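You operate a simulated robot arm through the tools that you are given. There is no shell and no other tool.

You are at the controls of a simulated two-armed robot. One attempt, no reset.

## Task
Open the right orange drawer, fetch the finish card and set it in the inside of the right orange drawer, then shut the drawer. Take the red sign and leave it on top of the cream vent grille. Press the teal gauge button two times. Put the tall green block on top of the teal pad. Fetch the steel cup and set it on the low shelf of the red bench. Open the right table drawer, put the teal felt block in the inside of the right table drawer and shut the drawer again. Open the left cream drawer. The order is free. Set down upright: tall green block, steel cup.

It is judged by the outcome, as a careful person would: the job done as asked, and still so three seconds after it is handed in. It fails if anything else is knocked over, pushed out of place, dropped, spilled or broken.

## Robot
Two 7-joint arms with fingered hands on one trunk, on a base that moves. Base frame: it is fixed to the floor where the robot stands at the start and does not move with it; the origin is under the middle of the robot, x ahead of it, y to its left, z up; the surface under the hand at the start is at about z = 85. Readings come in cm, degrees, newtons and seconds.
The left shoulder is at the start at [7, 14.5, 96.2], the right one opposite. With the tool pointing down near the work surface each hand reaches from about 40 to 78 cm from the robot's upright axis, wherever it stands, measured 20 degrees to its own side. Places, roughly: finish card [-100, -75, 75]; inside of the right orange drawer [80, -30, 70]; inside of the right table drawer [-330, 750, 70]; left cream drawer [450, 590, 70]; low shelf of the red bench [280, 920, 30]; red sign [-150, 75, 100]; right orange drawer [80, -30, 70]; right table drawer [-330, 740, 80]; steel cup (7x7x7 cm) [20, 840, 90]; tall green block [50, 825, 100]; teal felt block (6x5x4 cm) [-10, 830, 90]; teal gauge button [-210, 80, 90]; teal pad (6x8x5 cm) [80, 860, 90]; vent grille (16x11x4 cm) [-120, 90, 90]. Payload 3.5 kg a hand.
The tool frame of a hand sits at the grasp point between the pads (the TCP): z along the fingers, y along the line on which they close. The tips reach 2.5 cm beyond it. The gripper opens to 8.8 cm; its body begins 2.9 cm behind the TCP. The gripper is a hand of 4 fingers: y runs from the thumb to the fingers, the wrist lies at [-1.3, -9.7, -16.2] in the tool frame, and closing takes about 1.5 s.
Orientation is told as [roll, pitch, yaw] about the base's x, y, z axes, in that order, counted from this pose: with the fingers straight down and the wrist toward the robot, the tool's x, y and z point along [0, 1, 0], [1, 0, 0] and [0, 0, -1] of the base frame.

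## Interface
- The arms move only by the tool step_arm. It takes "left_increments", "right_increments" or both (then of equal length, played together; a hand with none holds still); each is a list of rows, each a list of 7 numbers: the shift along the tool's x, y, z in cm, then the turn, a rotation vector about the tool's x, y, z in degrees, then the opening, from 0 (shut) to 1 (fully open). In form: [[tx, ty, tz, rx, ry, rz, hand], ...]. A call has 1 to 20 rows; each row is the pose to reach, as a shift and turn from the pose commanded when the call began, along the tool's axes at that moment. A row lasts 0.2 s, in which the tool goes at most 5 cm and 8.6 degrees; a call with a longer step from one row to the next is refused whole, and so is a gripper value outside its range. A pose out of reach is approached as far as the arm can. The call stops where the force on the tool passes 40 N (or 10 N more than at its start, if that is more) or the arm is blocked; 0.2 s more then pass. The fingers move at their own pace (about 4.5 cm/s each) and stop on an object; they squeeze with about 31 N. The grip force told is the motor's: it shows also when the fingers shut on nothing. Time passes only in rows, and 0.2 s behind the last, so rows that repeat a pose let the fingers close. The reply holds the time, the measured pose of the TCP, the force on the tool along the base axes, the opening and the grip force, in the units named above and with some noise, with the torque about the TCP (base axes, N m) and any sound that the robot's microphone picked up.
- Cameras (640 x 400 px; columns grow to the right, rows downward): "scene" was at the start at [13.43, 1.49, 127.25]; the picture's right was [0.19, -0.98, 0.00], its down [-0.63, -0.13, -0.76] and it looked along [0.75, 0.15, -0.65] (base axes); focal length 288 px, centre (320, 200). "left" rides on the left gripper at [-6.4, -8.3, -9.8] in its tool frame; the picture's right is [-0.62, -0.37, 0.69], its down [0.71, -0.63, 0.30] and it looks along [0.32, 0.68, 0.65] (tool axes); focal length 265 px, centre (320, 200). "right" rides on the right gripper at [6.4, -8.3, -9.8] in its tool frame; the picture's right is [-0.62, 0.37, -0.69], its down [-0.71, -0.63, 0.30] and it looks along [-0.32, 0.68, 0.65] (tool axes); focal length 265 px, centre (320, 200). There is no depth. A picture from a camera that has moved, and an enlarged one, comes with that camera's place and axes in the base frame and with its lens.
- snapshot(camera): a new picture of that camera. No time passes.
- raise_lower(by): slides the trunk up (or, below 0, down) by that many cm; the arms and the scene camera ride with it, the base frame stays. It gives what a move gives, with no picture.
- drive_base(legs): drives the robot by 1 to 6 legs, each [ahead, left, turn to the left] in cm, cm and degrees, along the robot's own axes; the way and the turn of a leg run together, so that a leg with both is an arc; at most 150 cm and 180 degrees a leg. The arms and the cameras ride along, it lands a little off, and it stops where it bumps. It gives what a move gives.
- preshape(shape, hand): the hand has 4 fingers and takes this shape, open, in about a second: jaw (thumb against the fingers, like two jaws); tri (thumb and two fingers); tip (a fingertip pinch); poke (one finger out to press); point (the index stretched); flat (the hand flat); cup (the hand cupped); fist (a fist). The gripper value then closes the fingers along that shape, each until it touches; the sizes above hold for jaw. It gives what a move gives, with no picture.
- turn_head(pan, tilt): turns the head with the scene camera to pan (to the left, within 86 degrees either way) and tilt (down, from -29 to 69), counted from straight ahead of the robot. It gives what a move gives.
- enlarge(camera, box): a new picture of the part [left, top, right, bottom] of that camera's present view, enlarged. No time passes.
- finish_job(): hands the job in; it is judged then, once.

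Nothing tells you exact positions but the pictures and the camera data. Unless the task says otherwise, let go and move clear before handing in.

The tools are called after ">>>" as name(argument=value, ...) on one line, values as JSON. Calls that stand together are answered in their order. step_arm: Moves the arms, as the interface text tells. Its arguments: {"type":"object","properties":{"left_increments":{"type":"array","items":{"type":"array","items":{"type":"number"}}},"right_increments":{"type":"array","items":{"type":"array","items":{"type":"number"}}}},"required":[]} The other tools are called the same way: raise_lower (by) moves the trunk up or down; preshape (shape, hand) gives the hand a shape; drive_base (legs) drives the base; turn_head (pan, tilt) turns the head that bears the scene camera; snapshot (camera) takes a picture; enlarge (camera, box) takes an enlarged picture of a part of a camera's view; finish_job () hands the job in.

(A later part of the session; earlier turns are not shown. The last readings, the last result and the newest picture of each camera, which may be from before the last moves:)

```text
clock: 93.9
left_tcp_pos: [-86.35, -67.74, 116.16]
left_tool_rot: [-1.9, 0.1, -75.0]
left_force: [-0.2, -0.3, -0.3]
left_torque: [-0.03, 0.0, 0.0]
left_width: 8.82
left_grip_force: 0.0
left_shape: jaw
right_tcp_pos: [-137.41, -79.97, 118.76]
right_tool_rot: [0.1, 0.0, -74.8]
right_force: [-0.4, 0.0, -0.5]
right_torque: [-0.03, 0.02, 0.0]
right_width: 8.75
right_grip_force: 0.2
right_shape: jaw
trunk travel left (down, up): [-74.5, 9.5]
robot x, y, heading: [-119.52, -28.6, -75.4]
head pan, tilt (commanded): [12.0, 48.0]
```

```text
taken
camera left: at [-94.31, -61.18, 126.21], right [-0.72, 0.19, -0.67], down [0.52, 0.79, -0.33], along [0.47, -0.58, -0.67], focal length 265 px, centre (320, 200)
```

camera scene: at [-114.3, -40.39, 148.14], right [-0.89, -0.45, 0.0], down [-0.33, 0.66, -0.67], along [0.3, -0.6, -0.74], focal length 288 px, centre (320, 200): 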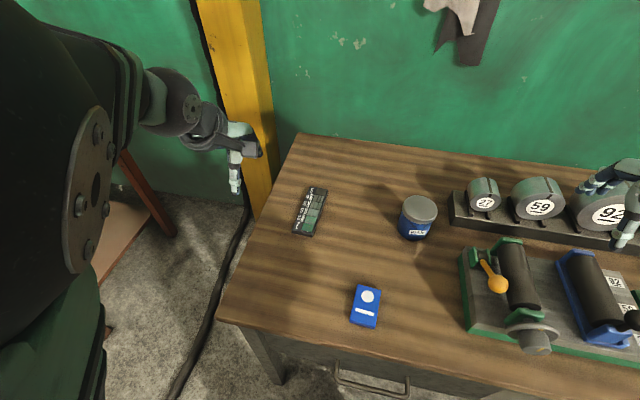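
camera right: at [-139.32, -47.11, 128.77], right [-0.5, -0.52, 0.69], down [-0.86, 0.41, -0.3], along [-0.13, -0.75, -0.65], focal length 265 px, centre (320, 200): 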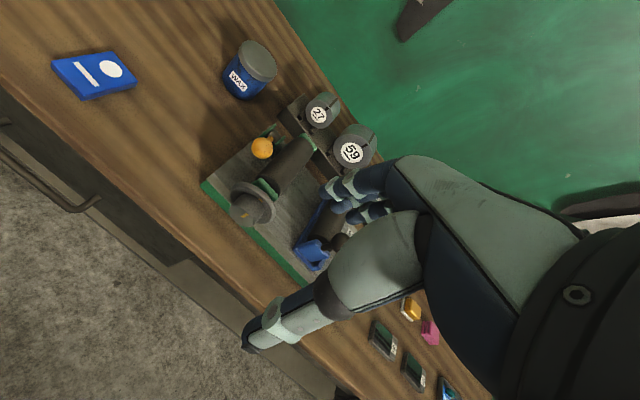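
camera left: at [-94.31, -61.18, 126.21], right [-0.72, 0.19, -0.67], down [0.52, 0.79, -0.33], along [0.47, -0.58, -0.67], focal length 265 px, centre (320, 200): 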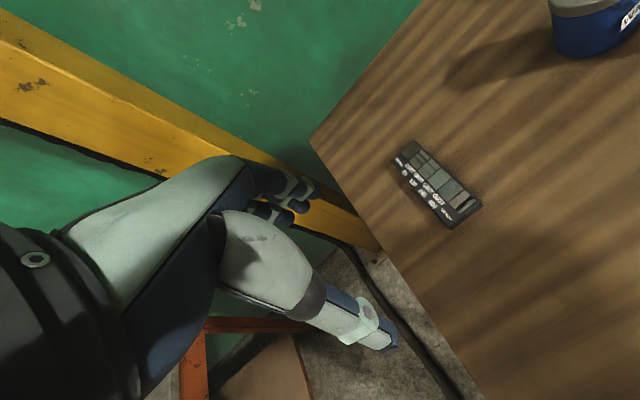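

I'm close to the table. I'll measure the card from both cameras.

>>> enlarge(camera="scene", box=[270, 165, 360, 255])

>>> enlarge(camera="left", box=[370, 120, 510, 240])

```text
4.44 times, centred on (315, 210) of scene
camera zoom: at [-114.3, -40.39, 148.14], right [-0.89, -0.45, 0.0], down [-0.33, 0.66, -0.67], along [0.3, -0.6, -0.74], focal length 1281 px, centre (342, 156)
```

zoom: 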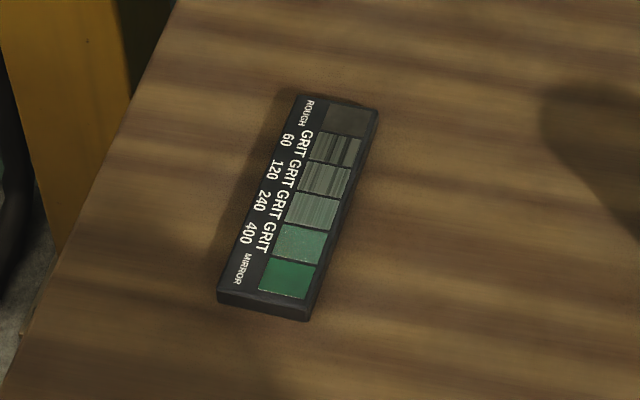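

```text
3.33 times, centred on (440, 180) of left
camera zoom: at [-94.31, -61.18, 126.21], right [-0.72, 0.19, -0.67], down [0.52, 0.79, -0.33], along [0.47, -0.58, -0.67], focal length 885 px, centre (-80, 267)
```

zoom: 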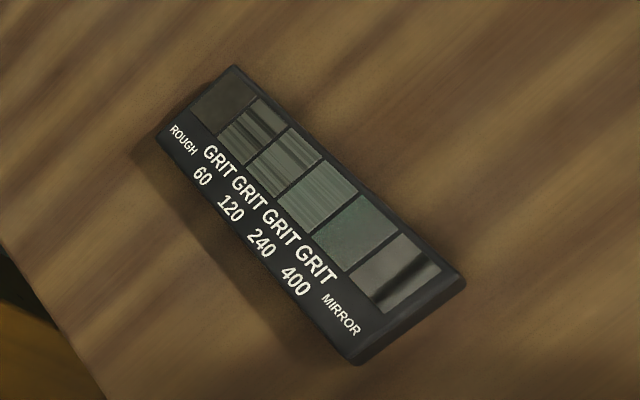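

This is the finish card (ROUGH…MIRROR), centred near (-88.5, -86), about 5.6 cm wide and 17 long. I'll bring the left hand over it while turning it 93° so that it closes across the width.

>>> step_arm(left_increments=[[-0.56, 1.42, 0, 0, 0, 7.75, 1], [-1.12, 2.84, 0, 0, 0, 15.5, 1], [-1.68, 4.26, 0, 0, 0, 23.2, 1], [-2.24, 5.68, 0, 0, 0, 30.9, 1], [-2.8, 7.1, 0, 0, 0, 38.6, 1], [-3.36, 8.5, 0, 0, 0, 46.3, 1], [-3.92, 9.9, 0, 0, 0, 54.1, 1], [-4.48, 11.4, 0, 0, 0, 61.8, 1], [-5.0, 12.8, 0, 0, 0, 69.5, 1], [-5.6, 14.2, 0, 0, 0, 77.2, 1], [-6.2, 15.6, 0, 0, 0, 85, 1], [-6.7, 17, 0, 0, 0, 92.7, 1], [-6.7, 17, 0, 0, 0, 92.7, 1]])

>>> snapshot(camera="scene")

>>> snapshot(camera="left")

```text
clock: 96.4
left_tcp_pos: [-88.73, -85.86, 116.62]
left_tool_rot: [-0.5, -3.0, -157.4]
left_force: [-20.6, -13.3, -16.3]
left_torque: [-0.31, -1.03, 1.17]
left_width: 8.79
left_grip_force: 0.0
left_shape: jaw
left hand out of reach, approached as far as the arm can: row 12
right_tcp_pos: [-137.6, -79.92, 118.73]
right_tool_rot: [0.1, 0.1, -74.8]
right_force: [-0.1, 0.6, 0.3]
right_torque: [0.0, -0.04, 0.0]
right_width: 8.78
right_grip_force: 0.0
right_shape: jaw
trunk travel left (down, up): [-74.5, 9.5]
robot x, y, heading: [-119.33, -28.42, -75.6]
head pan, tilt (commanded): [12.0, 48.0]
stopped in row 12 (left hand): the force on the tool passed its limit at 270 N (the readings are from after the stop); the commanded pose is now the measured one
```

```text
taken
camera scene: at [-114.52, -40.48, 148.13], right [-0.89, -0.45, 0.0], down [-0.33, 0.66, -0.67], along [0.3, -0.6, -0.74], focal length 288 px, centre (320, 200)
```

scene: 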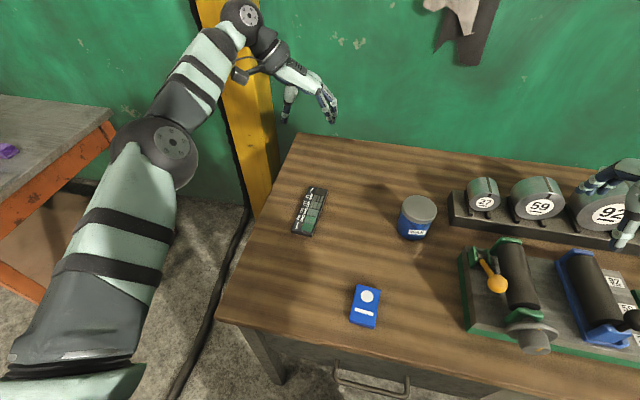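

```text
taken
camera left: at [-82.95, -76.44, 125.93], right [0.06, 0.71, -0.71], down [0.84, -0.42, -0.34], along [-0.54, -0.57, -0.62], focal length 265 px, centre (320, 200)
```

left: 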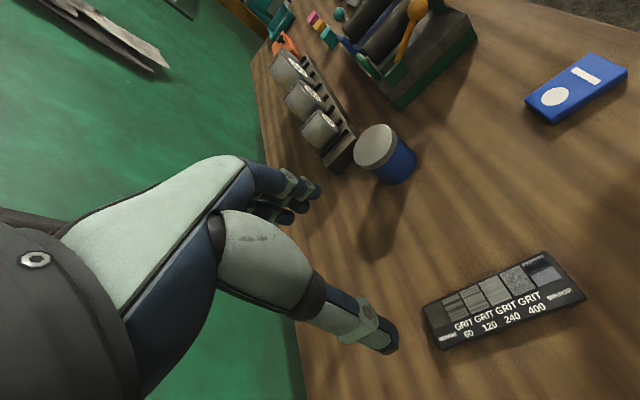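

The arm stopped near the end of its turn at yaw -157° (reach limit, not the card). I'll hold still a moment and check the forces.

>>> step_arm(left_increments=[[0, 0, 0, 0, 0, 0, 1], [0, 0, 0, 0, 0, 0, 1]])

>>> turn_head(pan=30, tilt=25)

>>> snapshot(camera="scene")

```text
clock: 96.9
left_tcp_pos: [-88.6, -85.75, 116.62]
left_tool_rot: [-0.4, -3.1, -157.1]
left_force: [-10.8, -6.4, -7.4]
left_torque: [-0.07, -0.67, 0.74]
left_width: 8.83
left_grip_force: 0.1
left_shape: jaw
right_tcp_pos: [-137.46, -79.92, 118.74]
right_tool_rot: [0.0, 0.0, -74.9]
right_force: [-0.5, 0.9, -0.2]
right_torque: [0.01, -0.01, 0.01]
right_width: 8.75
right_grip_force: 0.0
right_shape: jaw
trunk travel left (down, up): [-74.5, 9.5]
robot x, y, heading: [-119.15, -28.31, -75.2]
head pan, tilt (commanded): [12.0, 48.0]
stopped in row 2 (left hand): the force on the tool passed its limit at 41 N (the readings are from after the stop); the commanded pose is now the measured one
```

```text
clock: 97.8
left_tcp_pos: [-88.66, -85.62, 116.51]
left_tool_rot: [-0.4, -3.0, -157.2]
left_force: [-22.6, -10.7, -11.7]
left_torque: [-0.06, -1.55, 1.55]
left_width: 8.78
left_grip_force: 0.1
left_shape: jaw
right_tcp_pos: [-137.6, -79.88, 118.91]
right_tool_rot: [0.0, 0.0, -74.8]
right_force: [0.0, -0.2, 0.4]
right_torque: [0.01, -0.01, -0.01]
right_width: 8.78
right_grip_force: 0.0
right_shape: jaw
trunk travel left (down, up): [-74.5, 9.5]
robot x, y, heading: [-119.31, -28.17, -75.1]
head pan, tilt (commanded): [30.0, 25.0]
```

```text
taken
camera scene: at [-111.37, -39.8, 151.61], right [-0.71, -0.7, 0.0], down [-0.3, 0.3, -0.91], along [0.64, -0.64, -0.42], focal length 288 px, centre (320, 200)
```

scene: 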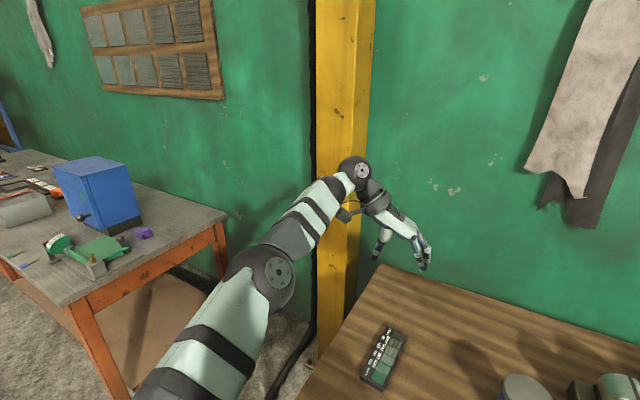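

The wrist is clear of the pillar; the force looks like a joint limit at this height. I'll ease the turn back 15° and lower the hand some, where the wrist has more room.

>>> step_arm(left_increments=[[0, 0, 0, 0, 0, -5, 1], [0, 0, 0, 0, 0, -10, 1], [0, 0, 0, 0, 0, -15, 1], [0, 0, 0, 0, 0, -15, 1]])

```text
clock: 98.8
left_tcp_pos: [-88.57, -85.66, 116.56]
left_tool_rot: [-1.3, -2.8, -142.1]
left_force: [1.0, -0.5, -0.4]
left_torque: [0.01, 0.01, 0.02]
left_width: 8.81
left_grip_force: 0.1
left_shape: jaw
right_tcp_pos: [-137.49, -79.8, 118.8]
right_tool_rot: [0.0, 0.1, -74.8]
right_force: [-0.1, 0.0, -0.6]
right_torque: [-0.02, 0.03, -0.01]
right_width: 8.77
right_grip_force: 0.1
right_shape: jaw
trunk travel left (down, up): [-74.5, 9.5]
robot x, y, heading: [-119.52, -28.07, -75.1]
head pan, tilt (commanded): [30.0, 25.0]
```

Force is gone. I'll lower the hand 14 cm and level it.

>>> step_arm(left_increments=[[0, 0, 2.5, 0.5, 0.3, 0, 1], [0, 0, 5, 1, 0.6, 0, 1], [0, 0, 7.5, 1.5, 0.8, 0, 1], [0, 0, 10, 2, 1, 0, 1], [0, 0, 12.5, 2.5, 1.2, 0, 1], [0, 0, 14, 2.8, 1.3, 0, 1], [0, 0, 14, 2.8, 1.3, 0, 1]])

>>> step_arm(left_increments=[[0, 0, 0, 0, 0, 5, 1], [0, 0, 0, 0, 0, 10, 1], [0, 0, 0, 0, 0, 15, 1], [0, 0, 0, 0, 0, 20, 1], [0, 0, 0, 0, 0, 25, 1], [0, 0, 0, 0, 0, 25, 1]])

>>> snapshot(camera="left")

```text
clock: 100.4
left_tcp_pos: [-89.42, -85.82, 102.59]
left_tool_rot: [0.1, 0.0, -142.3]
left_force: [0.0, 0.4, -0.4]
left_torque: [0.01, -0.02, -0.02]
left_width: 8.78
left_grip_force: 0.0
left_shape: jaw
right_tcp_pos: [-137.57, -79.82, 118.84]
right_tool_rot: [-0.1, 0.0, -74.8]
right_force: [0.5, 0.2, -0.2]
right_torque: [0.02, 0.04, 0.03]
right_width: 8.76
right_grip_force: 0.0
right_shape: jaw
trunk travel left (down, up): [-74.5, 9.5]
robot x, y, heading: [-119.38, -28.52, -75.5]
head pan, tilt (commanded): [30.0, 25.0]
```

```text
clock: 101.8
left_tcp_pos: [-89.42, -85.7, 102.52]
left_tool_rot: [0.0, 0.1, -167.3]
left_force: [0.0, 0.0, -0.1]
left_torque: [-0.02, 0.0, 0.0]
left_width: 8.8
left_grip_force: 0.0
left_shape: jaw
right_tcp_pos: [-137.53, -79.79, 118.98]
right_tool_rot: [0.0, 0.0, -74.9]
right_force: [-0.2, 0.1, -0.4]
right_torque: [-0.01, 0.0, 0.02]
right_width: 8.76
right_grip_force: 0.1
right_shape: jaw
trunk travel left (down, up): [-74.5, 9.5]
robot x, y, heading: [-119.57, -28.34, -75.3]
head pan, tilt (commanded): [30.0, 25.0]
```

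```text
taken
camera left: at [-82.46, -77.6, 112.37], right [0.22, 0.69, -0.69], down [0.77, -0.56, -0.3], along [-0.6, -0.47, -0.65], focal length 265 px, centre (320, 200)
```

left: 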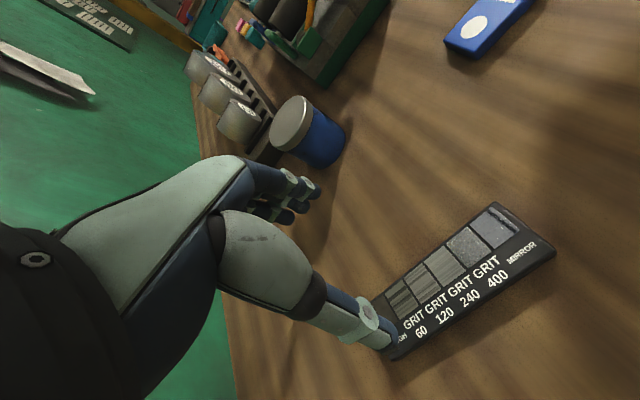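

The wrist is free at this height with yaw -167°, and the hand is over the card. I'll centre it, then lower with the fingers on either side.

>>> step_arm(left_increments=[[0.1, -0.8, 2, 0, 0, 0.5, 1], [0.1, -0.8, 5, 0, 0, 0.5, 1], [0.1, -0.8, 8, 0, 0, 0.5, 1], [0.1, -0.8, 11, 0, 0, 0.5, 1], [0.1, -0.8, 13, 0, 0, 0.5, 1], [0.1, -0.8, 13.9, 0, 0, 0.5, 1], [0.1, -0.8, 13.9, 0, 0, 0.5, 1]])

>>> snapshot(camera="left")

>>> turn_head(pan=15, tilt=45)

>>> enlarge(camera="scene", box=[270, 140, 410, 260])

```text
clock: 103.4
left_tcp_pos: [-88.79, -85.23, 88.79]
left_tool_rot: [0.0, 0.0, -167.7]
left_force: [0.4, 0.2, -0.2]
left_torque: [-0.05, -0.01, -0.04]
left_width: 8.81
left_grip_force: 0.0
left_shape: jaw
left hand out of reach, approached as far as the arm can: row 5, 6, 7
right_tcp_pos: [-137.5, -79.76, 118.86]
right_tool_rot: [0.0, 0.1, -74.9]
right_force: [-0.5, 0.2, 0.7]
right_torque: [-0.01, 0.02, 0.01]
right_width: 8.74
right_grip_force: 0.1
right_shape: jaw
trunk travel left (down, up): [-74.5, 9.5]
robot x, y, heading: [-119.48, -28.29, -75.6]
head pan, tilt (commanded): [30.0, 25.0]
```

```text
taken
camera left: at [-81.92, -77.04, 98.63], right [0.23, 0.68, -0.69], down [0.77, -0.56, -0.3], along [-0.6, -0.46, -0.65], focal length 265 px, centre (320, 200)
```

left: 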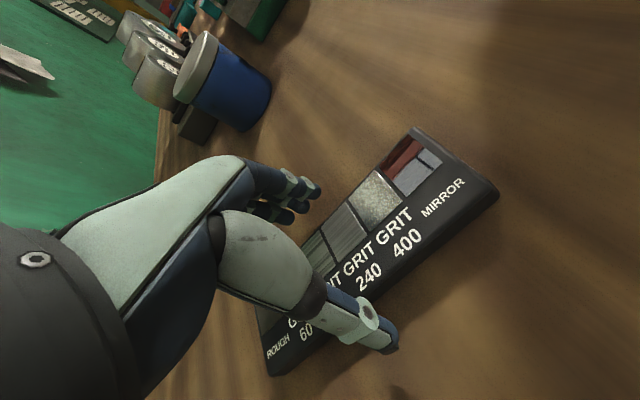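

```text
clock: 104.2
left_tcp_pos: [-88.88, -85.22, 88.82]
left_tool_rot: [-0.1, 0.0, -167.8]
left_force: [-1.0, -0.6, -0.4]
left_torque: [0.01, 0.01, 0.01]
left_width: 8.8
left_grip_force: 0.0
left_shape: jaw
right_tcp_pos: [-137.43, -79.7, 118.76]
right_tool_rot: [0.1, 0.0, -74.8]
right_force: [0.7, -0.1, 0.3]
right_torque: [-0.02, -0.03, 0.02]
right_width: 8.76
right_grip_force: 0.1
right_shape: jaw
trunk travel left (down, up): [-74.5, 9.5]
robot x, y, heading: [-119.54, -28.21, -75.5]
head pan, tilt (commanded): [15.0, 45.0]
```

```text
3.33 times, centred on (340, 200) of scene
camera zoom: at [-113.81, -40.32, 148.57], right [-0.87, -0.5, 0.0], down [-0.35, 0.61, -0.71], along [0.35, -0.61, -0.71], focal length 961 px, centre (253, 200)
```

zoom: 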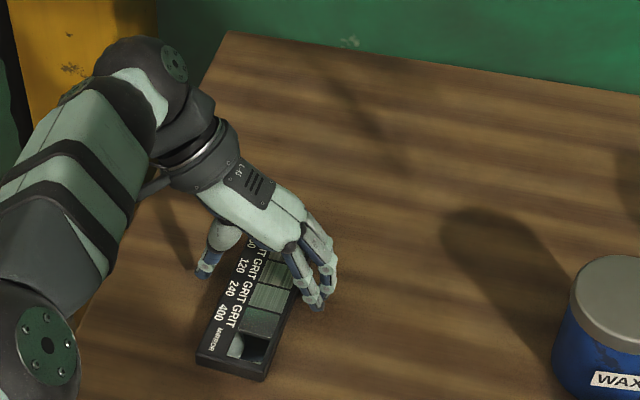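

Thumb and fingers straddle the card, but the arm is at its lower reach. I'll lower the trunk slightly to bring the tips down beside the card.

>>> raise_lower(by=-0.7)

>>> raise_lower(by=-0.5)

>>> enlarge(camera="left", box=[240, 140, 500, 390])

```text
clock: 104.8
left_tcp_pos: [-88.85, -85.1, 88.12]
left_tool_rot: [0.1, -0.1, -167.7]
left_force: [-0.5, 0.1, -0.9]
left_torque: [0.01, -0.02, -0.01]
left_width: 8.8
left_grip_force: 0.1
left_shape: jaw
right_tcp_pos: [-137.49, -79.91, 118.16]
right_tool_rot: [0.0, 0.0, -74.8]
right_force: [-0.7, 0.3, 0.6]
right_torque: [-0.04, -0.01, 0.0]
right_width: 8.75
right_grip_force: 0.0
right_shape: jaw
trunk travel left (down, up): [-73.8, 10.2]
robot x, y, heading: [-119.52, -28.36, -75.3]
head pan, tilt (commanded): [15.0, 45.0]
```

```text
clock: 105.3
left_tcp_pos: [-88.87, -85.14, 87.59]
left_tool_rot: [0.0, 0.1, -167.7]
left_force: [-0.6, 0.3, -0.3]
left_torque: [0.02, 0.01, 0.01]
left_width: 8.78
left_grip_force: 0.1
left_shape: jaw
right_tcp_pos: [-137.44, -79.86, 117.53]
right_tool_rot: [0.0, 0.1, -74.8]
right_force: [-0.1, 0.1, 1.2]
right_torque: [0.0, 0.02, 0.0]
right_width: 8.76
right_grip_force: 0.2
right_shape: jaw
trunk travel left (down, up): [-73.3, 10.7]
robot x, y, heading: [-119.27, -27.99, -75.3]
head pan, tilt (commanded): [15.0, 45.0]
```

```text
1.60 times, centred on (370, 265) of left
camera zoom: at [-81.92, -77.05, 97.43], right [0.23, 0.68, -0.69], down [0.77, -0.56, -0.3], along [-0.6, -0.46, -0.65], focal length 425 px, centre (240, 96)
```

zoom: 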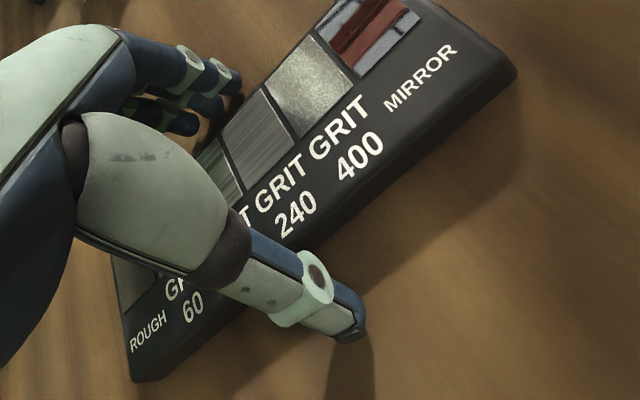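

The thumb tip is close to the table beside the card, no contact force. I'll close the hand.

>>> step_arm(left_increments=[[0, 0, 0, 0, 0, 0, 0.6], [0, 0, 0, 0, 0, 0, 0.3], [0, 0, 0, 0, 0, 0, 0], [0, 0, 0, 0, 0, 0, 0], [0, 0, 0, 0, 0, 0, 0], [0, 0, 0, 0, 0, 0, 0], [0, 0, 0, 0, 0, 0, 0], [0, 0, 0, 0, 0, 0, 0]])

>>> snapshot(camera="left")

>>> enlarge(camera="scene", box=[270, 140, 410, 260])

```text
clock: 107.1
left_tcp_pos: [-88.87, -85.17, 87.51]
left_tool_rot: [0.1, 0.0, -167.7]
left_force: [-0.5, 0.4, -0.6]
left_torque: [-0.01, -0.02, -0.02]
left_width: 5.2
left_grip_force: 30.3
left_shape: jaw
right_tcp_pos: [-137.42, -79.85, 117.65]
right_tool_rot: [0.0, 0.0, -74.9]
right_force: [-0.6, 0.1, -0.8]
right_torque: [-0.02, -0.01, -0.03]
right_width: 8.76
right_grip_force: 0.0
right_shape: jaw
trunk travel left (down, up): [-73.3, 10.7]
robot x, y, heading: [-119.31, -28.49, -75.3]
head pan, tilt (commanded): [15.0, 45.0]
```

```text
taken
camera left: at [-81.92, -77.04, 97.43], right [0.23, 0.68, -0.69], down [0.77, -0.56, -0.3], along [-0.6, -0.46, -0.65], focal length 265 px, centre (320, 200)
```

left: 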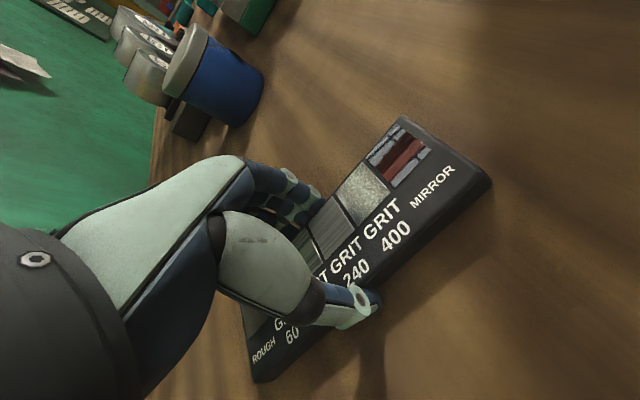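

```text
3.33 times, centred on (340, 200) of scene
camera zoom: at [-113.82, -40.34, 147.36], right [-0.87, -0.5, 0.0], down [-0.35, 0.61, -0.71], along [0.35, -0.61, -0.71], focal length 961 px, centre (253, 200)
```

zoom: 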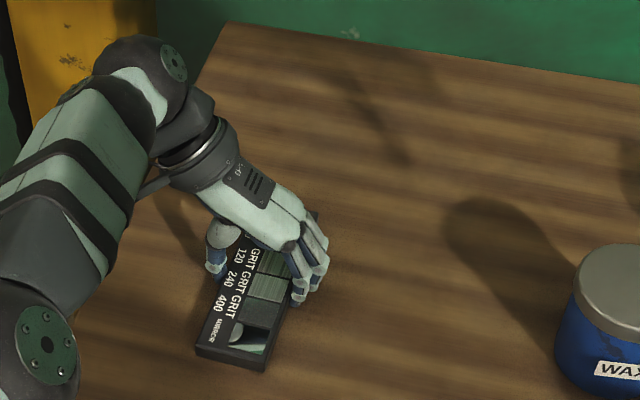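

The card is gripped (width 5.2 cm). I'll lift with the trunk and check.

>>> raise_lower(by=8)

>>> snapshot(camera="left")

>>> snapshot(camera="scene")

```text
clock: 108.3
left_tcp_pos: [-88.8, -85.07, 95.55]
left_tool_rot: [0.1, 0.0, -167.7]
left_force: [0.4, 0.1, -1.5]
left_torque: [0.03, 0.0, -0.02]
left_width: 5.17
left_grip_force: 30.8
left_shape: jaw
right_tcp_pos: [-137.49, -79.84, 125.64]
right_tool_rot: [0.0, -0.1, -74.8]
right_force: [0.2, 0.0, 0.9]
right_torque: [0.02, 0.0, 0.04]
right_width: 8.75
right_grip_force: 0.1
right_shape: jaw
trunk travel left (down, up): [-81.3, 2.7]
robot x, y, heading: [-118.96, -27.74, -75.4]
head pan, tilt (commanded): [15.0, 45.0]
```

```text
taken
camera left: at [-81.92, -77.05, 105.42], right [0.23, 0.68, -0.69], down [0.77, -0.56, -0.3], along [-0.6, -0.46, -0.65], focal length 265 px, centre (320, 200)
```

left: 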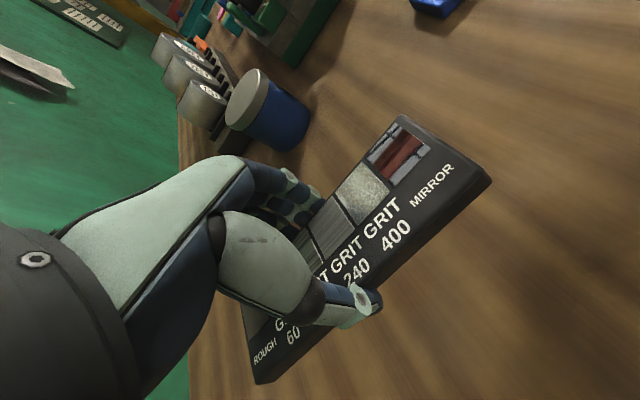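

```text
taken
camera scene: at [-113.81, -40.36, 155.35], right [-0.87, -0.5, 0.0], down [-0.35, 0.61, -0.71], along [0.35, -0.61, -0.71], focal length 288 px, centre (320, 200)
```

scene: 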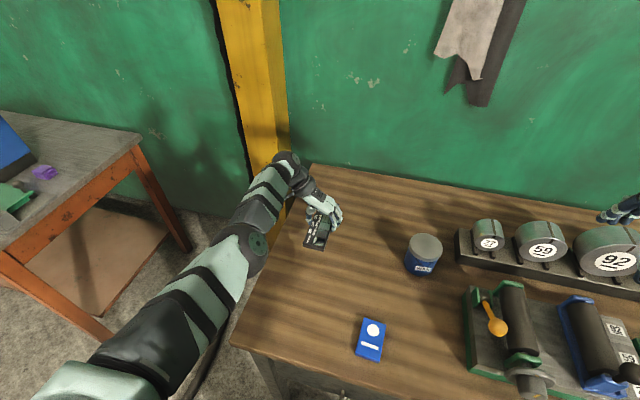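

The card is firmly held and level. I'll back away and strafe left along the aisle to stand in front of the right orange drawer.

>>> drive_base(legs=[[-42, 0, 0], [0, 120, 0]])

>>> turn_head(pan=20, tilt=35)

>>> snapshot(camera="scene")

```text
clock: 116.6
left_tcp_pos: [17.36, -10.74, 95.61]
left_tool_rot: [0.0, 0.0, -166.6]
left_force: [0.9, -0.1, -1.3]
left_torque: [0.01, -0.01, -0.03]
left_width: 5.2
left_grip_force: 31.4
left_shape: jaw
right_tcp_pos: [-31.34, -6.36, 125.53]
right_tool_rot: [0.0, -0.1, -73.7]
right_force: [0.1, 0.0, -0.7]
right_torque: [0.03, 0.01, 0.01]
right_width: 8.76
right_grip_force: 0.0
right_shape: jaw
trunk travel left (down, up): [-81.3, 2.7]
robot x, y, heading: [-14.1, 45.51, -74.3]
head pan, tilt (commanded): [15.0, 45.0]
```

```text
clock: 117.3
left_tcp_pos: [17.42, -10.79, 95.56]
left_tool_rot: [0.1, 0.0, -166.7]
left_force: [-0.6, 0.0, -1.6]
left_torque: [-0.01, 0.02, -0.03]
left_width: 5.19
left_grip_force: 31.2
left_shape: jaw
right_tcp_pos: [-31.36, -6.44, 125.61]
right_tool_rot: [-0.1, 0.1, -73.6]
right_force: [-0.3, -0.3, 0.7]
right_torque: [0.0, -0.01, 0.0]
right_width: 8.77
right_grip_force: 0.0
right_shape: jaw
trunk travel left (down, up): [-81.3, 2.7]
robot x, y, heading: [-14.21, 45.91, -73.9]
head pan, tilt (commanded): [20.0, 35.0]
```

```text
taken
camera scene: at [-7.42, 33.45, 156.83], right [-0.81, -0.59, 0.0], down [-0.34, 0.47, -0.82], along [0.48, -0.66, -0.57], focal length 288 px, centre (320, 200)
```

scene: 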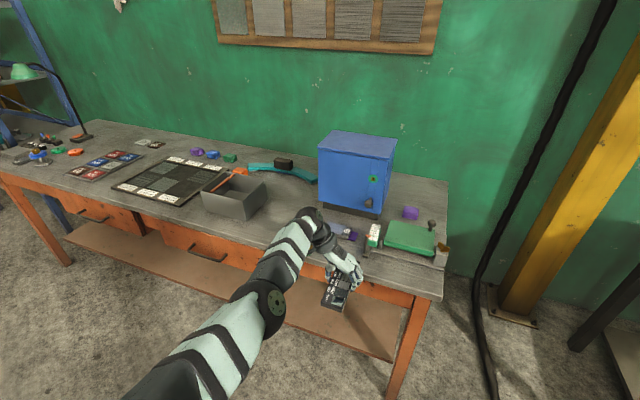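

The right orange drawer's handle is at about (82, -8, 70). I'll strafe on until I stand square in front of it, then lower the trunk.

>>> drive_base(legs=[[0, 80, -1.5]])

>>> raise_lower(by=-16)

>>> turn_head(pan=0, tilt=45)

>>> snapshot(camera="scene")

>>> snapshot(camera="right")

```text
clock: 121.6
left_tcp_pos: [92.6, 9.16, 95.52]
left_tool_rot: [0.0, 0.0, -168.3]
left_force: [0.3, 0.1, -0.4]
left_torque: [0.03, 0.03, -0.01]
left_width: 5.16
left_grip_force: 31.0
left_shape: jaw
right_tcp_pos: [44.02, 14.77, 125.56]
right_tool_rot: [0.2, 0.0, -75.3]
right_force: [0.4, 0.4, 0.8]
right_torque: [0.01, 0.02, -0.01]
right_width: 8.76
right_grip_force: 0.1
right_shape: jaw
trunk travel left (down, up): [-81.3, 2.7]
robot x, y, heading: [62.84, 66.45, -75.8]
head pan, tilt (commanded): [20.0, 35.0]
```

```text
clock: 123.5
left_tcp_pos: [92.72, 9.0, 79.69]
left_tool_rot: [0.0, -0.1, -168.3]
left_force: [-0.3, 0.6, -1.2]
left_torque: [0.0, -0.02, -0.02]
left_width: 5.17
left_grip_force: 31.2
left_shape: jaw
right_tcp_pos: [43.98, 14.76, 109.54]
right_tool_rot: [0.0, 0.0, -75.3]
right_force: [0.0, 0.8, -0.3]
right_torque: [-0.01, 0.01, 0.01]
right_width: 8.77
right_grip_force: 0.0
right_shape: jaw
trunk travel left (down, up): [-65.3, 18.7]
robot x, y, heading: [62.57, 66.07, -75.5]
head pan, tilt (commanded): [20.0, 35.0]
```

```text
clock: 124.3
left_tcp_pos: [92.75, 9.16, 79.67]
left_tool_rot: [0.0, -0.1, -168.3]
left_force: [-0.6, 0.5, -2.1]
left_torque: [0.0, 0.0, 0.05]
left_width: 5.18
left_grip_force: 30.8
left_shape: jaw
right_tcp_pos: [44.04, 14.84, 109.61]
right_tool_rot: [0.0, 0.0, -75.4]
right_force: [0.1, -0.5, -0.8]
right_torque: [0.0, 0.0, 0.02]
right_width: 8.77
right_grip_force: 0.1
right_shape: jaw
trunk travel left (down, up): [-65.3, 18.7]
robot x, y, heading: [62.85, 66.0, -75.7]
head pan, tilt (commanded): [0.0, 45.0]
```

```text
taken
camera scene: at [66.17, 53.34, 139.36], right [-0.97, -0.25, 0.0], down [-0.17, 0.69, -0.71], along [0.17, -0.69, -0.71], focal length 288 px, centre (320, 200)
```

scene: 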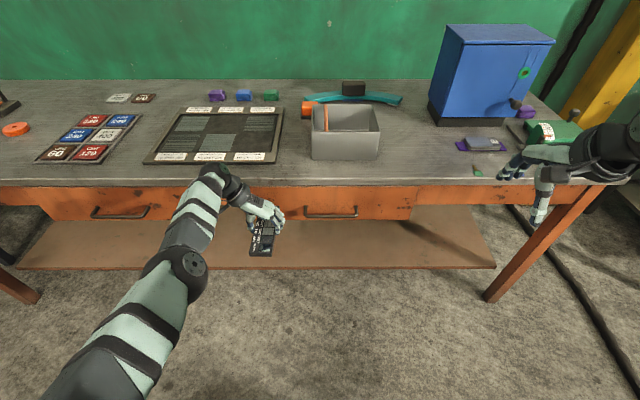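

```text
taken
camera right: at [48.2, 24.62, 119.57], right [-0.51, -0.51, 0.69], down [-0.85, 0.43, -0.3], along [-0.14, -0.74, -0.65], focal length 265 px, centre (320, 200)
```

right: 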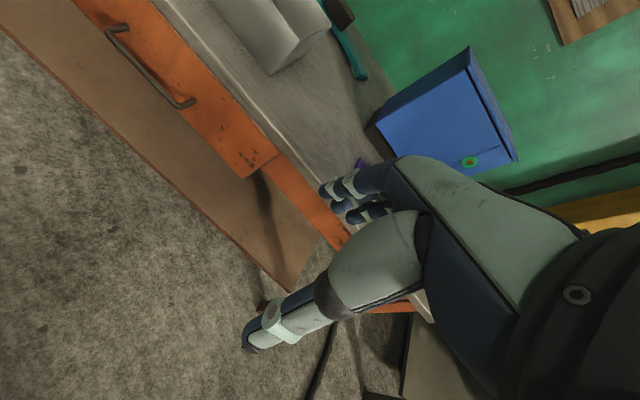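

The drawer's bar handle is straight ahead just under the bench top. I'll zoom on it from both cameras.

>>> enlarge(camera="scene", box=[230, 170, 430, 270])

>>> enlarge(camera="right", box=[60, 0, 280, 150])

```text
3.20 times, centred on (330, 220) of scene
camera zoom: at [66.17, 53.34, 139.36], right [-0.97, -0.25, 0.0], down [-0.17, 0.69, -0.71], along [0.17, -0.69, -0.71], focal length 922 px, centre (288, 136)
```

zoom: 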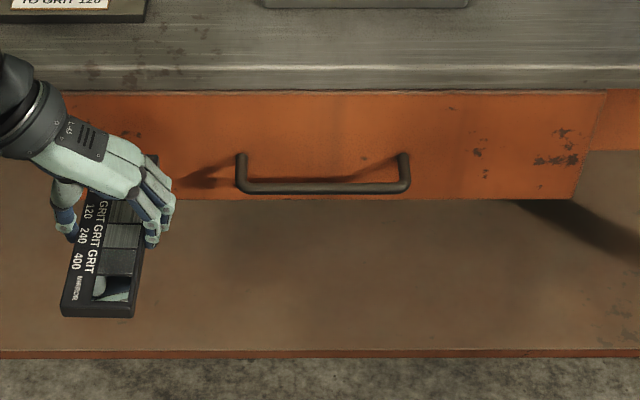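

```text
2.67 times, centred on (170, 75) of right
camera zoom: at [48.2, 24.62, 119.57], right [-0.51, -0.51, 0.69], down [-0.85, 0.43, -0.3], along [-0.14, -0.74, -0.65], focal length 708 px, centre (720, 533)
```

zoom: 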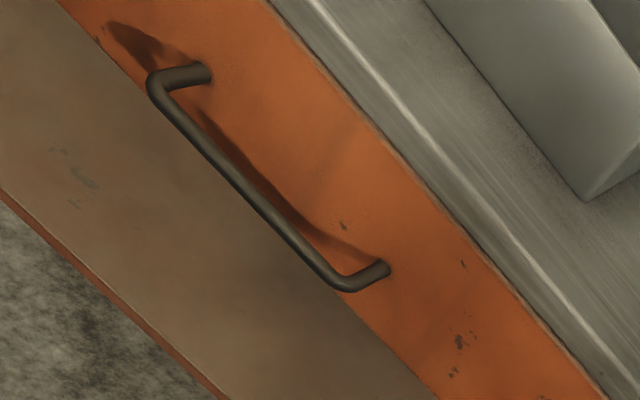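

The bar handle spans (70,-7) to (85,-3) at z≈73, standing 4 cm off the drawer front. I'll move the card hand aside to the left, lower the trunk, and point the right hand forward (palm down) to take the bar.

>>> step_arm(left_increments=[[-1.5, -1.8, -1.3, 0, 0, -7.7, 0], [-3.1, -3.7, -2.6, 0, 0, -15.4, 0], [-4.6, -5.5, -3.8, 0, 0, -23.1, 0], [-6.2, -7.4, -5.1, 0, 0, -30.9, 0], [-7.7, -9.2, -6.4, 0, 0, -38.6, 0], [-9.2, -11.1, -7.6, 0, 0, -46.3, 0], [-10.8, -12.9, -8.9, 0, 0, -54, 0], [-12.3, -14.8, -10.2, 0, 0, -61.7, 0], [-13.9, -16.6, -11.5, 0, 0, -69.4, 0], [-15.4, -18.5, -12.7, 0, 0, -77.2, 0], [-17, -20.3, -14, 0, 0, -84.9, 0], [-18.5, -22.2, -15.3, 0, 0, -92.6, 0], [-18.5, -22.2, -15.3, 0, 0, -92.6, 0]])

>>> raise_lower(by=-22)

>>> snapshot(camera="scene")

>>> snapshot(camera="left")

```text
clock: 127.1
left_tcp_pos: [126.58, 22.42, 103.95]
left_tool_rot: [-0.4, -0.8, -76.2]
left_force: [1.5, 1.3, -1.5]
left_torque: [-0.17, 0.11, 0.01]
left_width: 5.11
left_grip_force: 30.5
left_shape: jaw
left hand out of reach, approached as far as the arm can: row 1, 3, 4, 5, 6, 7, 8, 9, 10, 11, 12, 13
right_tcp_pos: [43.83, 14.33, 109.1]
right_tool_rot: [0.4, 0.3, -75.3]
right_force: [-0.3, -0.6, -1.3]
right_torque: [0.06, -0.08, 0.01]
right_width: 8.76
right_grip_force: 0.1
right_shape: jaw
trunk travel left (down, up): [-65.3, 18.7]
robot x, y, heading: [62.67, 66.41, -75.8]
head pan, tilt (commanded): [0.0, 45.0]
```

```text
clock: 129.4
left_tcp_pos: [126.64, 22.69, 81.84]
left_tool_rot: [-1.0, -1.0, -76.1]
left_force: [-0.2, 0.1, -1.9]
left_torque: [0.0, 0.04, 0.0]
left_width: 5.07
left_grip_force: 31.1
left_shape: jaw
right_tcp_pos: [44.16, 14.87, 87.73]
right_tool_rot: [-0.1, 0.0, -75.3]
right_force: [-0.3, 0.3, -0.4]
right_torque: [0.0, -0.03, -0.01]
right_width: 8.79
right_grip_force: 0.1
right_shape: jaw
trunk travel left (down, up): [-43.3, 40.7]
robot x, y, heading: [62.61, 66.64, -75.9]
head pan, tilt (commanded): [0.0, 45.0]
```

```text
taken
camera scene: at [66.17, 53.38, 117.36], right [-0.97, -0.25, 0.0], down [-0.17, 0.69, -0.71], along [0.17, -0.69, -0.71], focal length 288 px, centre (320, 200)
```

scene: 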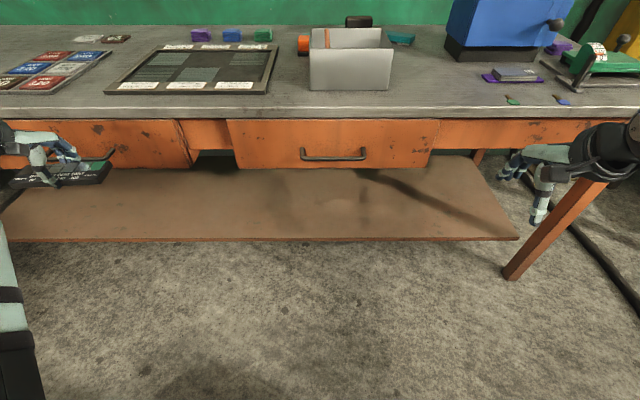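

```text
taken
camera left: at [118.68, 29.52, 91.67], right [-0.7, 0.19, -0.69], down [0.54, 0.78, -0.33], along [0.47, -0.6, -0.65], focal length 265 px, centre (320, 200)
```

left: 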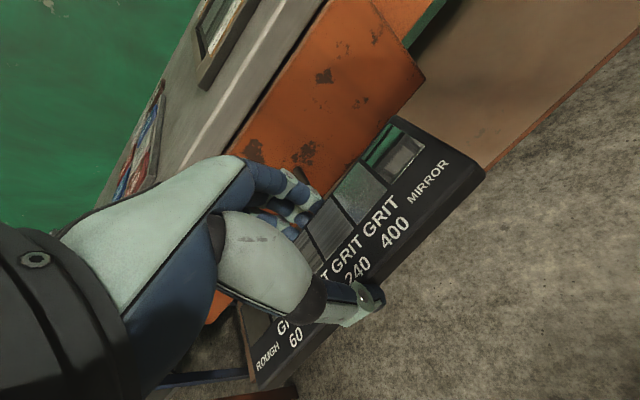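

The right hand is free and the drawer front is clear. I'll turn the right hand to point forward and bring it in front of the bar.

>>> step_arm(right_increments=[[2.4, 0, 0, -8.2, 0, 0, 1], [4.8, 0, 0, -16.4, 0, 0, 1], [7.2, 0, 0, -24.6, 0, 0, 1], [9.6, 0, 0, -32.8, 0, 0, 1], [12, 0, 0, -41, 0, 0, 1], [14.4, 0, 0, -49.2, 0, 0, 1], [16.8, 0, 2, -57.4, 0, 0, 1], [19.2, 0, 4.5, -65.6, 0, 0, 1], [21.6, 1, 7, -73.8, 0, 0, 1], [24, 2, 9.5, -82, 0, 0, 1], [26, 3, 12, -90, 0, 0, 1], [27.3, 6, 14, -90, 0, 0, 1], [27.3, 10, 14.7, -90, 0, 0, 1], [27.3, 10, 14.7, -90, 0, 0, 1]])

>>> snapshot(camera="scene")

>>> snapshot(camera="right")

```text
clock: 132.4
left_tcp_pos: [126.65, 22.85, 81.98]
left_tool_rot: [-0.8, -1.1, -76.0]
left_force: [-1.0, 1.2, -1.0]
left_torque: [-0.02, 0.01, 0.0]
left_width: 5.11
left_grip_force: 30.4
left_shape: jaw
right_tcp_pos: [68.62, -1.25, 89.04]
right_tool_rot: [6.7, -84.6, -82.9]
right_force: [0.2, -0.3, 0.2]
right_torque: [0.02, 0.0, -0.01]
right_width: 8.82
right_grip_force: 0.1
right_shape: jaw
right hand out of reach, approached as far as the arm can: row 2, 3, 4, 5, 6, 7, 8, 9, 10, 11, 12, 13, 14
trunk travel left (down, up): [-43.3, 40.7]
robot x, y, heading: [62.17, 66.16, -75.7]
head pan, tilt (commanded): [0.0, 45.0]
```

```text
taken
camera scene: at [66.12, 53.55, 117.39], right [-0.97, -0.25, 0.0], down [-0.17, 0.68, -0.71], along [0.17, -0.69, -0.71], focal length 288 px, centre (320, 200)
```

scene: 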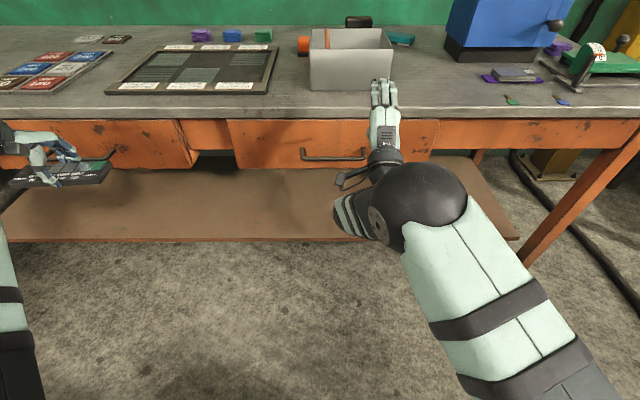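

```text
taken
camera right: at [72.41, 10.73, 81.89], right [-0.76, 0.49, 0.43], down [-0.63, -0.41, -0.66], along [-0.15, -0.77, 0.62], focal length 265 px, centre (320, 200)
```

right: 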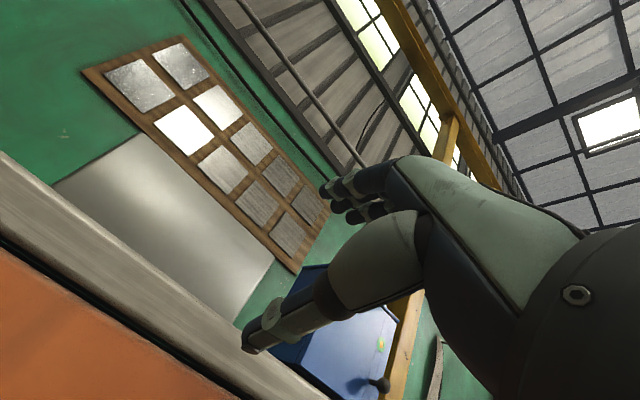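

The hand now points forward correctly but is 16 cm too high for the arm to go lower on its own. I'll lower the trunk to bring it level with the bar.

>>> raise_lower(by=-15.5)

>>> snapshot(camera="scene")

>>> snapshot(camera="right")

```text
clock: 134.2
left_tcp_pos: [126.64, 22.75, 66.38]
left_tool_rot: [-0.9, -1.0, -76.1]
left_force: [-0.9, 0.7, -1.5]
left_torque: [0.01, -0.01, -0.01]
left_width: 5.07
left_grip_force: 31.1
left_shape: jaw
right_tcp_pos: [68.52, -1.4, 73.44]
right_tool_rot: [6.9, -84.4, -83.2]
right_force: [-0.1, -0.1, 0.3]
right_torque: [-0.01, -0.04, 0.01]
right_width: 8.79
right_grip_force: 0.0
right_shape: jaw
trunk travel left (down, up): [-27.8, 56.2]
robot x, y, heading: [62.74, 65.95, -75.6]
head pan, tilt (commanded): [0.0, 45.0]
```

```text
taken
camera scene: at [66.16, 53.38, 101.86], right [-0.97, -0.25, 0.0], down [-0.17, 0.69, -0.71], along [0.17, -0.69, -0.71], focal length 288 px, centre (320, 200)
```

scene: 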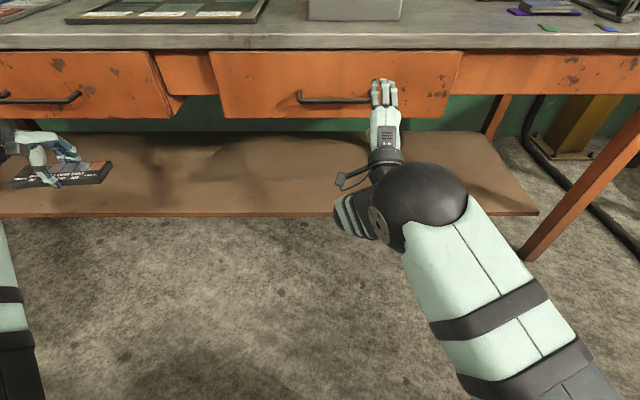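

```text
taken
camera right: at [72.39, 10.59, 66.31], right [-0.76, 0.49, 0.43], down [-0.63, -0.4, -0.67], along [-0.15, -0.78, 0.61], focal length 265 px, centre (320, 200)
```

right: 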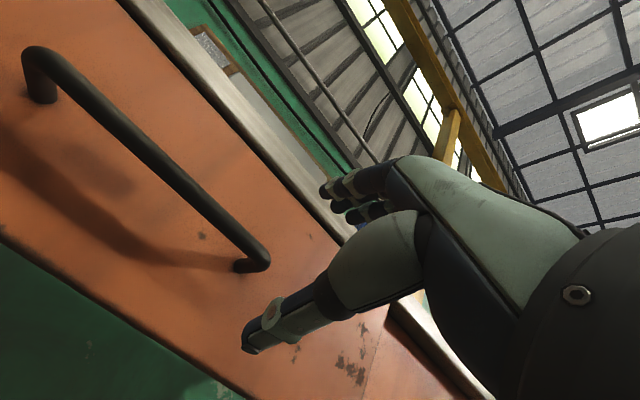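

The hand is level with the bar, at its right end. I'll shift the base 7.5 cm left so that the hand is centred on it.

>>> drive_base(legs=[[0, 7.5, 0]])

>>> snapshot(camera="right")

>>> enlarge(camera="scene", box=[200, 40, 480, 200])

```text
clock: 135.2
left_tcp_pos: [133.94, 24.47, 66.27]
left_tool_rot: [-0.9, -1.0, -76.2]
left_force: [-0.1, -0.1, -2.0]
left_torque: [0.0, 0.02, -0.04]
left_width: 5.09
left_grip_force: 30.9
left_shape: jaw
right_tcp_pos: [75.96, 0.5, 73.56]
right_tool_rot: [6.5, -84.4, -83.0]
right_force: [-0.8, 1.7, -0.4]
right_torque: [0.03, 0.0, -0.02]
right_width: 8.8
right_grip_force: 0.1
right_shape: jaw
trunk travel left (down, up): [-27.8, 56.2]
robot x, y, heading: [70.3, 68.46, -75.8]
head pan, tilt (commanded): [0.0, 45.0]
```

```text
taken
camera right: at [79.64, 12.42, 66.29], right [-0.76, 0.49, 0.43], down [-0.63, -0.4, -0.66], along [-0.15, -0.77, 0.61], focal length 265 px, centre (320, 200)
```

right: 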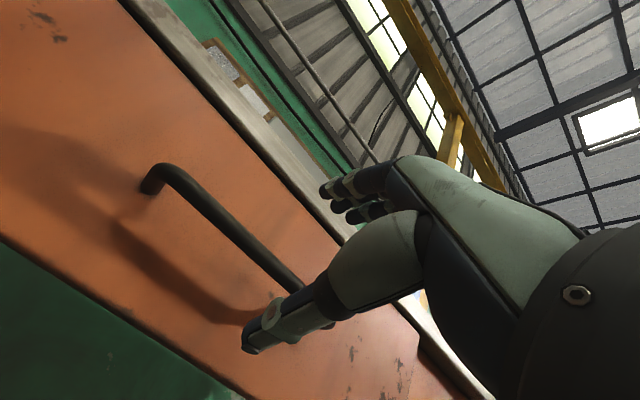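

```text
2.29 times, centred on (340, 120) of scene
camera zoom: at [73.52, 55.21, 101.85], right [-0.97, -0.24, 0.0], down [-0.17, 0.69, -0.71], along [0.17, -0.69, -0.71], focal length 659 px, centre (274, 383)
```

zoom: 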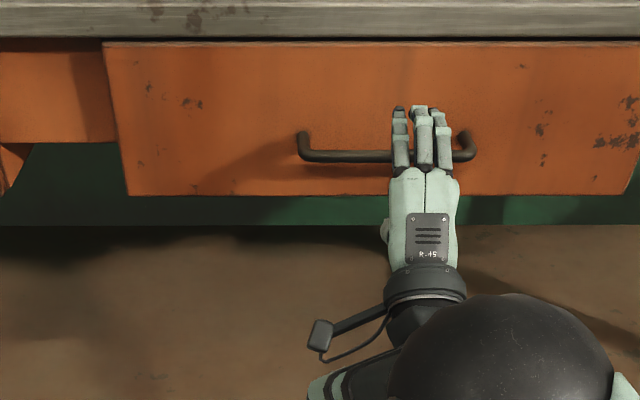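

The hand is lined up with the bar. I'll drive ahead about 5 cm so that the bar comes between thumb and fingers.

>>> drive_base(legs=[[5.2, 0.8, 0]])

>>> snapshot(camera="right")

>>> enlarge(camera="scene", box=[200, 40, 480, 200])

```text
clock: 136.2
left_tcp_pos: [135.99, 19.64, 66.32]
left_tool_rot: [-0.9, -0.9, -76.1]
left_force: [-0.6, 0.0, -1.2]
left_torque: [0.0, 0.01, 0.0]
left_width: 5.09
left_grip_force: 31.5
left_shape: jaw
right_tcp_pos: [77.88, -4.47, 73.47]
right_tool_rot: [6.8, -84.3, -83.1]
right_force: [-0.6, -0.5, -0.2]
right_torque: [-0.01, -0.02, -0.01]
right_width: 8.82
right_grip_force: 0.1
right_shape: jaw
trunk travel left (down, up): [-27.8, 56.2]
robot x, y, heading: [71.94, 62.95, -75.5]
head pan, tilt (commanded): [0.0, 45.0]
```

```text
taken
camera right: at [81.73, 7.49, 66.24], right [-0.76, 0.49, 0.43], down [-0.63, -0.4, -0.67], along [-0.15, -0.78, 0.61], focal length 265 px, centre (320, 200)
```

right: 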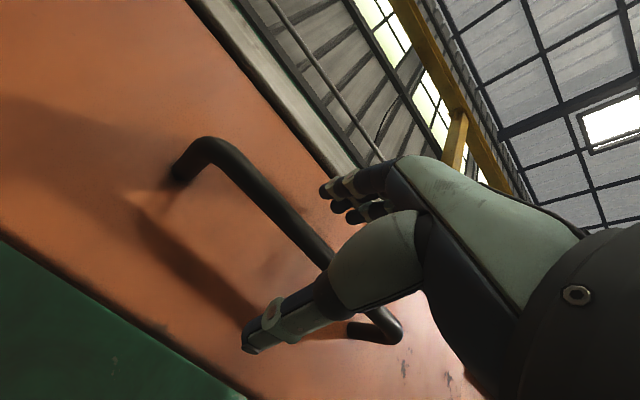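

```text
2.29 times, centred on (340, 120) of scene
camera zoom: at [75.56, 50.24, 101.84], right [-0.97, -0.25, 0.0], down [-0.17, 0.69, -0.71], along [0.17, -0.68, -0.71], focal length 659 px, centre (274, 383)
```

zoom: 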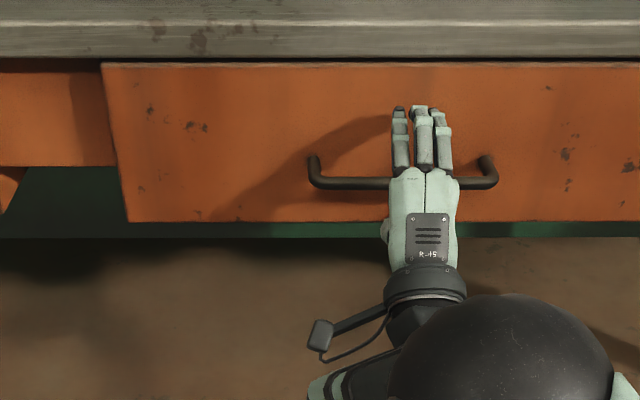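

The bar now lies between thumb and fingers. I'll close on it.

>>> step_arm(right_increments=[[0, 0, 0, 0, 0, 0, 0.5], [0, 0, 0, 0, 0, 0, 0], [0, 0, 0, 0, 0, 0, 0], [0, 0, 0, 0, 0, 0, 0], [0, 0, 0, 0, 0, 0, 0], [0, 0, 0, 0, 0, 0, 0], [0, 0, 0, 0, 0, 0, 0], [0, 0, 0, 0, 0, 0, 0], [0, 0, 0, 0, 0, 0, 0]])

>>> snapshot(camera="right")

```text
clock: 138.2
left_tcp_pos: [136.1, 19.52, 66.27]
left_tool_rot: [-0.9, -0.8, -76.1]
left_force: [-0.5, 0.7, -0.5]
left_torque: [-0.04, -0.02, 0.04]
left_width: 5.07
left_grip_force: 30.8
left_shape: jaw
right_tcp_pos: [77.82, -4.56, 73.3]
right_tool_rot: [6.9, -84.3, -83.4]
right_force: [0.7, -1.5, -7.2]
right_torque: [-0.01, -0.07, 0.03]
right_width: 0.15
right_grip_force: 31.1
right_shape: jaw
trunk travel left (down, up): [-27.8, 56.2]
robot x, y, heading: [72.31, 63.35, -75.7]
head pan, tilt (commanded): [0.0, 45.0]
```

```text
taken
camera right: at [81.74, 7.47, 66.13], right [-0.76, 0.49, 0.43], down [-0.63, -0.4, -0.67], along [-0.15, -0.78, 0.61], focal length 265 px, centre (320, 200)
```

right: 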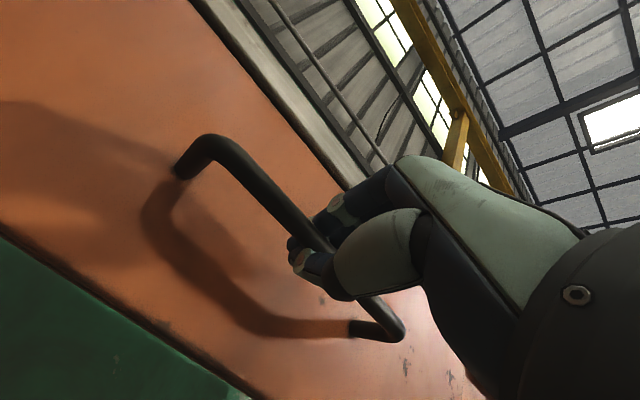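

The fingers have closed around behind the bar. I'll pull by driving back 8 cm and check that it opens.

>>> drive_base(legs=[[-8, 0, 0]])

>>> snapshot(camera="scene")

```text
clock: 139.2
left_tcp_pos: [134.0, 27.1, 66.33]
left_tool_rot: [-0.9, -0.8, -76.1]
left_force: [-0.9, 0.5, -0.6]
left_torque: [-0.01, 0.05, -0.01]
left_width: 5.07
left_grip_force: 30.8
left_shape: jaw
right_tcp_pos: [75.86, 3.08, 73.34]
right_tool_rot: [7.2, -84.3, -83.5]
right_force: [1.8, -0.8, -11.1]
right_torque: [0.01, 0.0, 0.02]
right_width: 0.21
right_grip_force: 30.9
right_shape: jaw
trunk travel left (down, up): [-27.8, 56.2]
robot x, y, heading: [70.52, 71.23, -75.8]
head pan, tilt (commanded): [0.0, 45.0]
```

```text
taken
camera scene: at [73.62, 57.73, 101.83], right [-0.97, -0.24, 0.0], down [-0.17, 0.69, -0.71], along [0.17, -0.68, -0.71], focal length 288 px, centre (320, 200)
```

scene: 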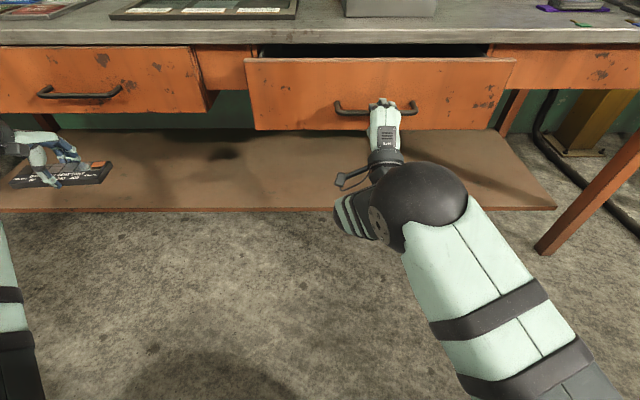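

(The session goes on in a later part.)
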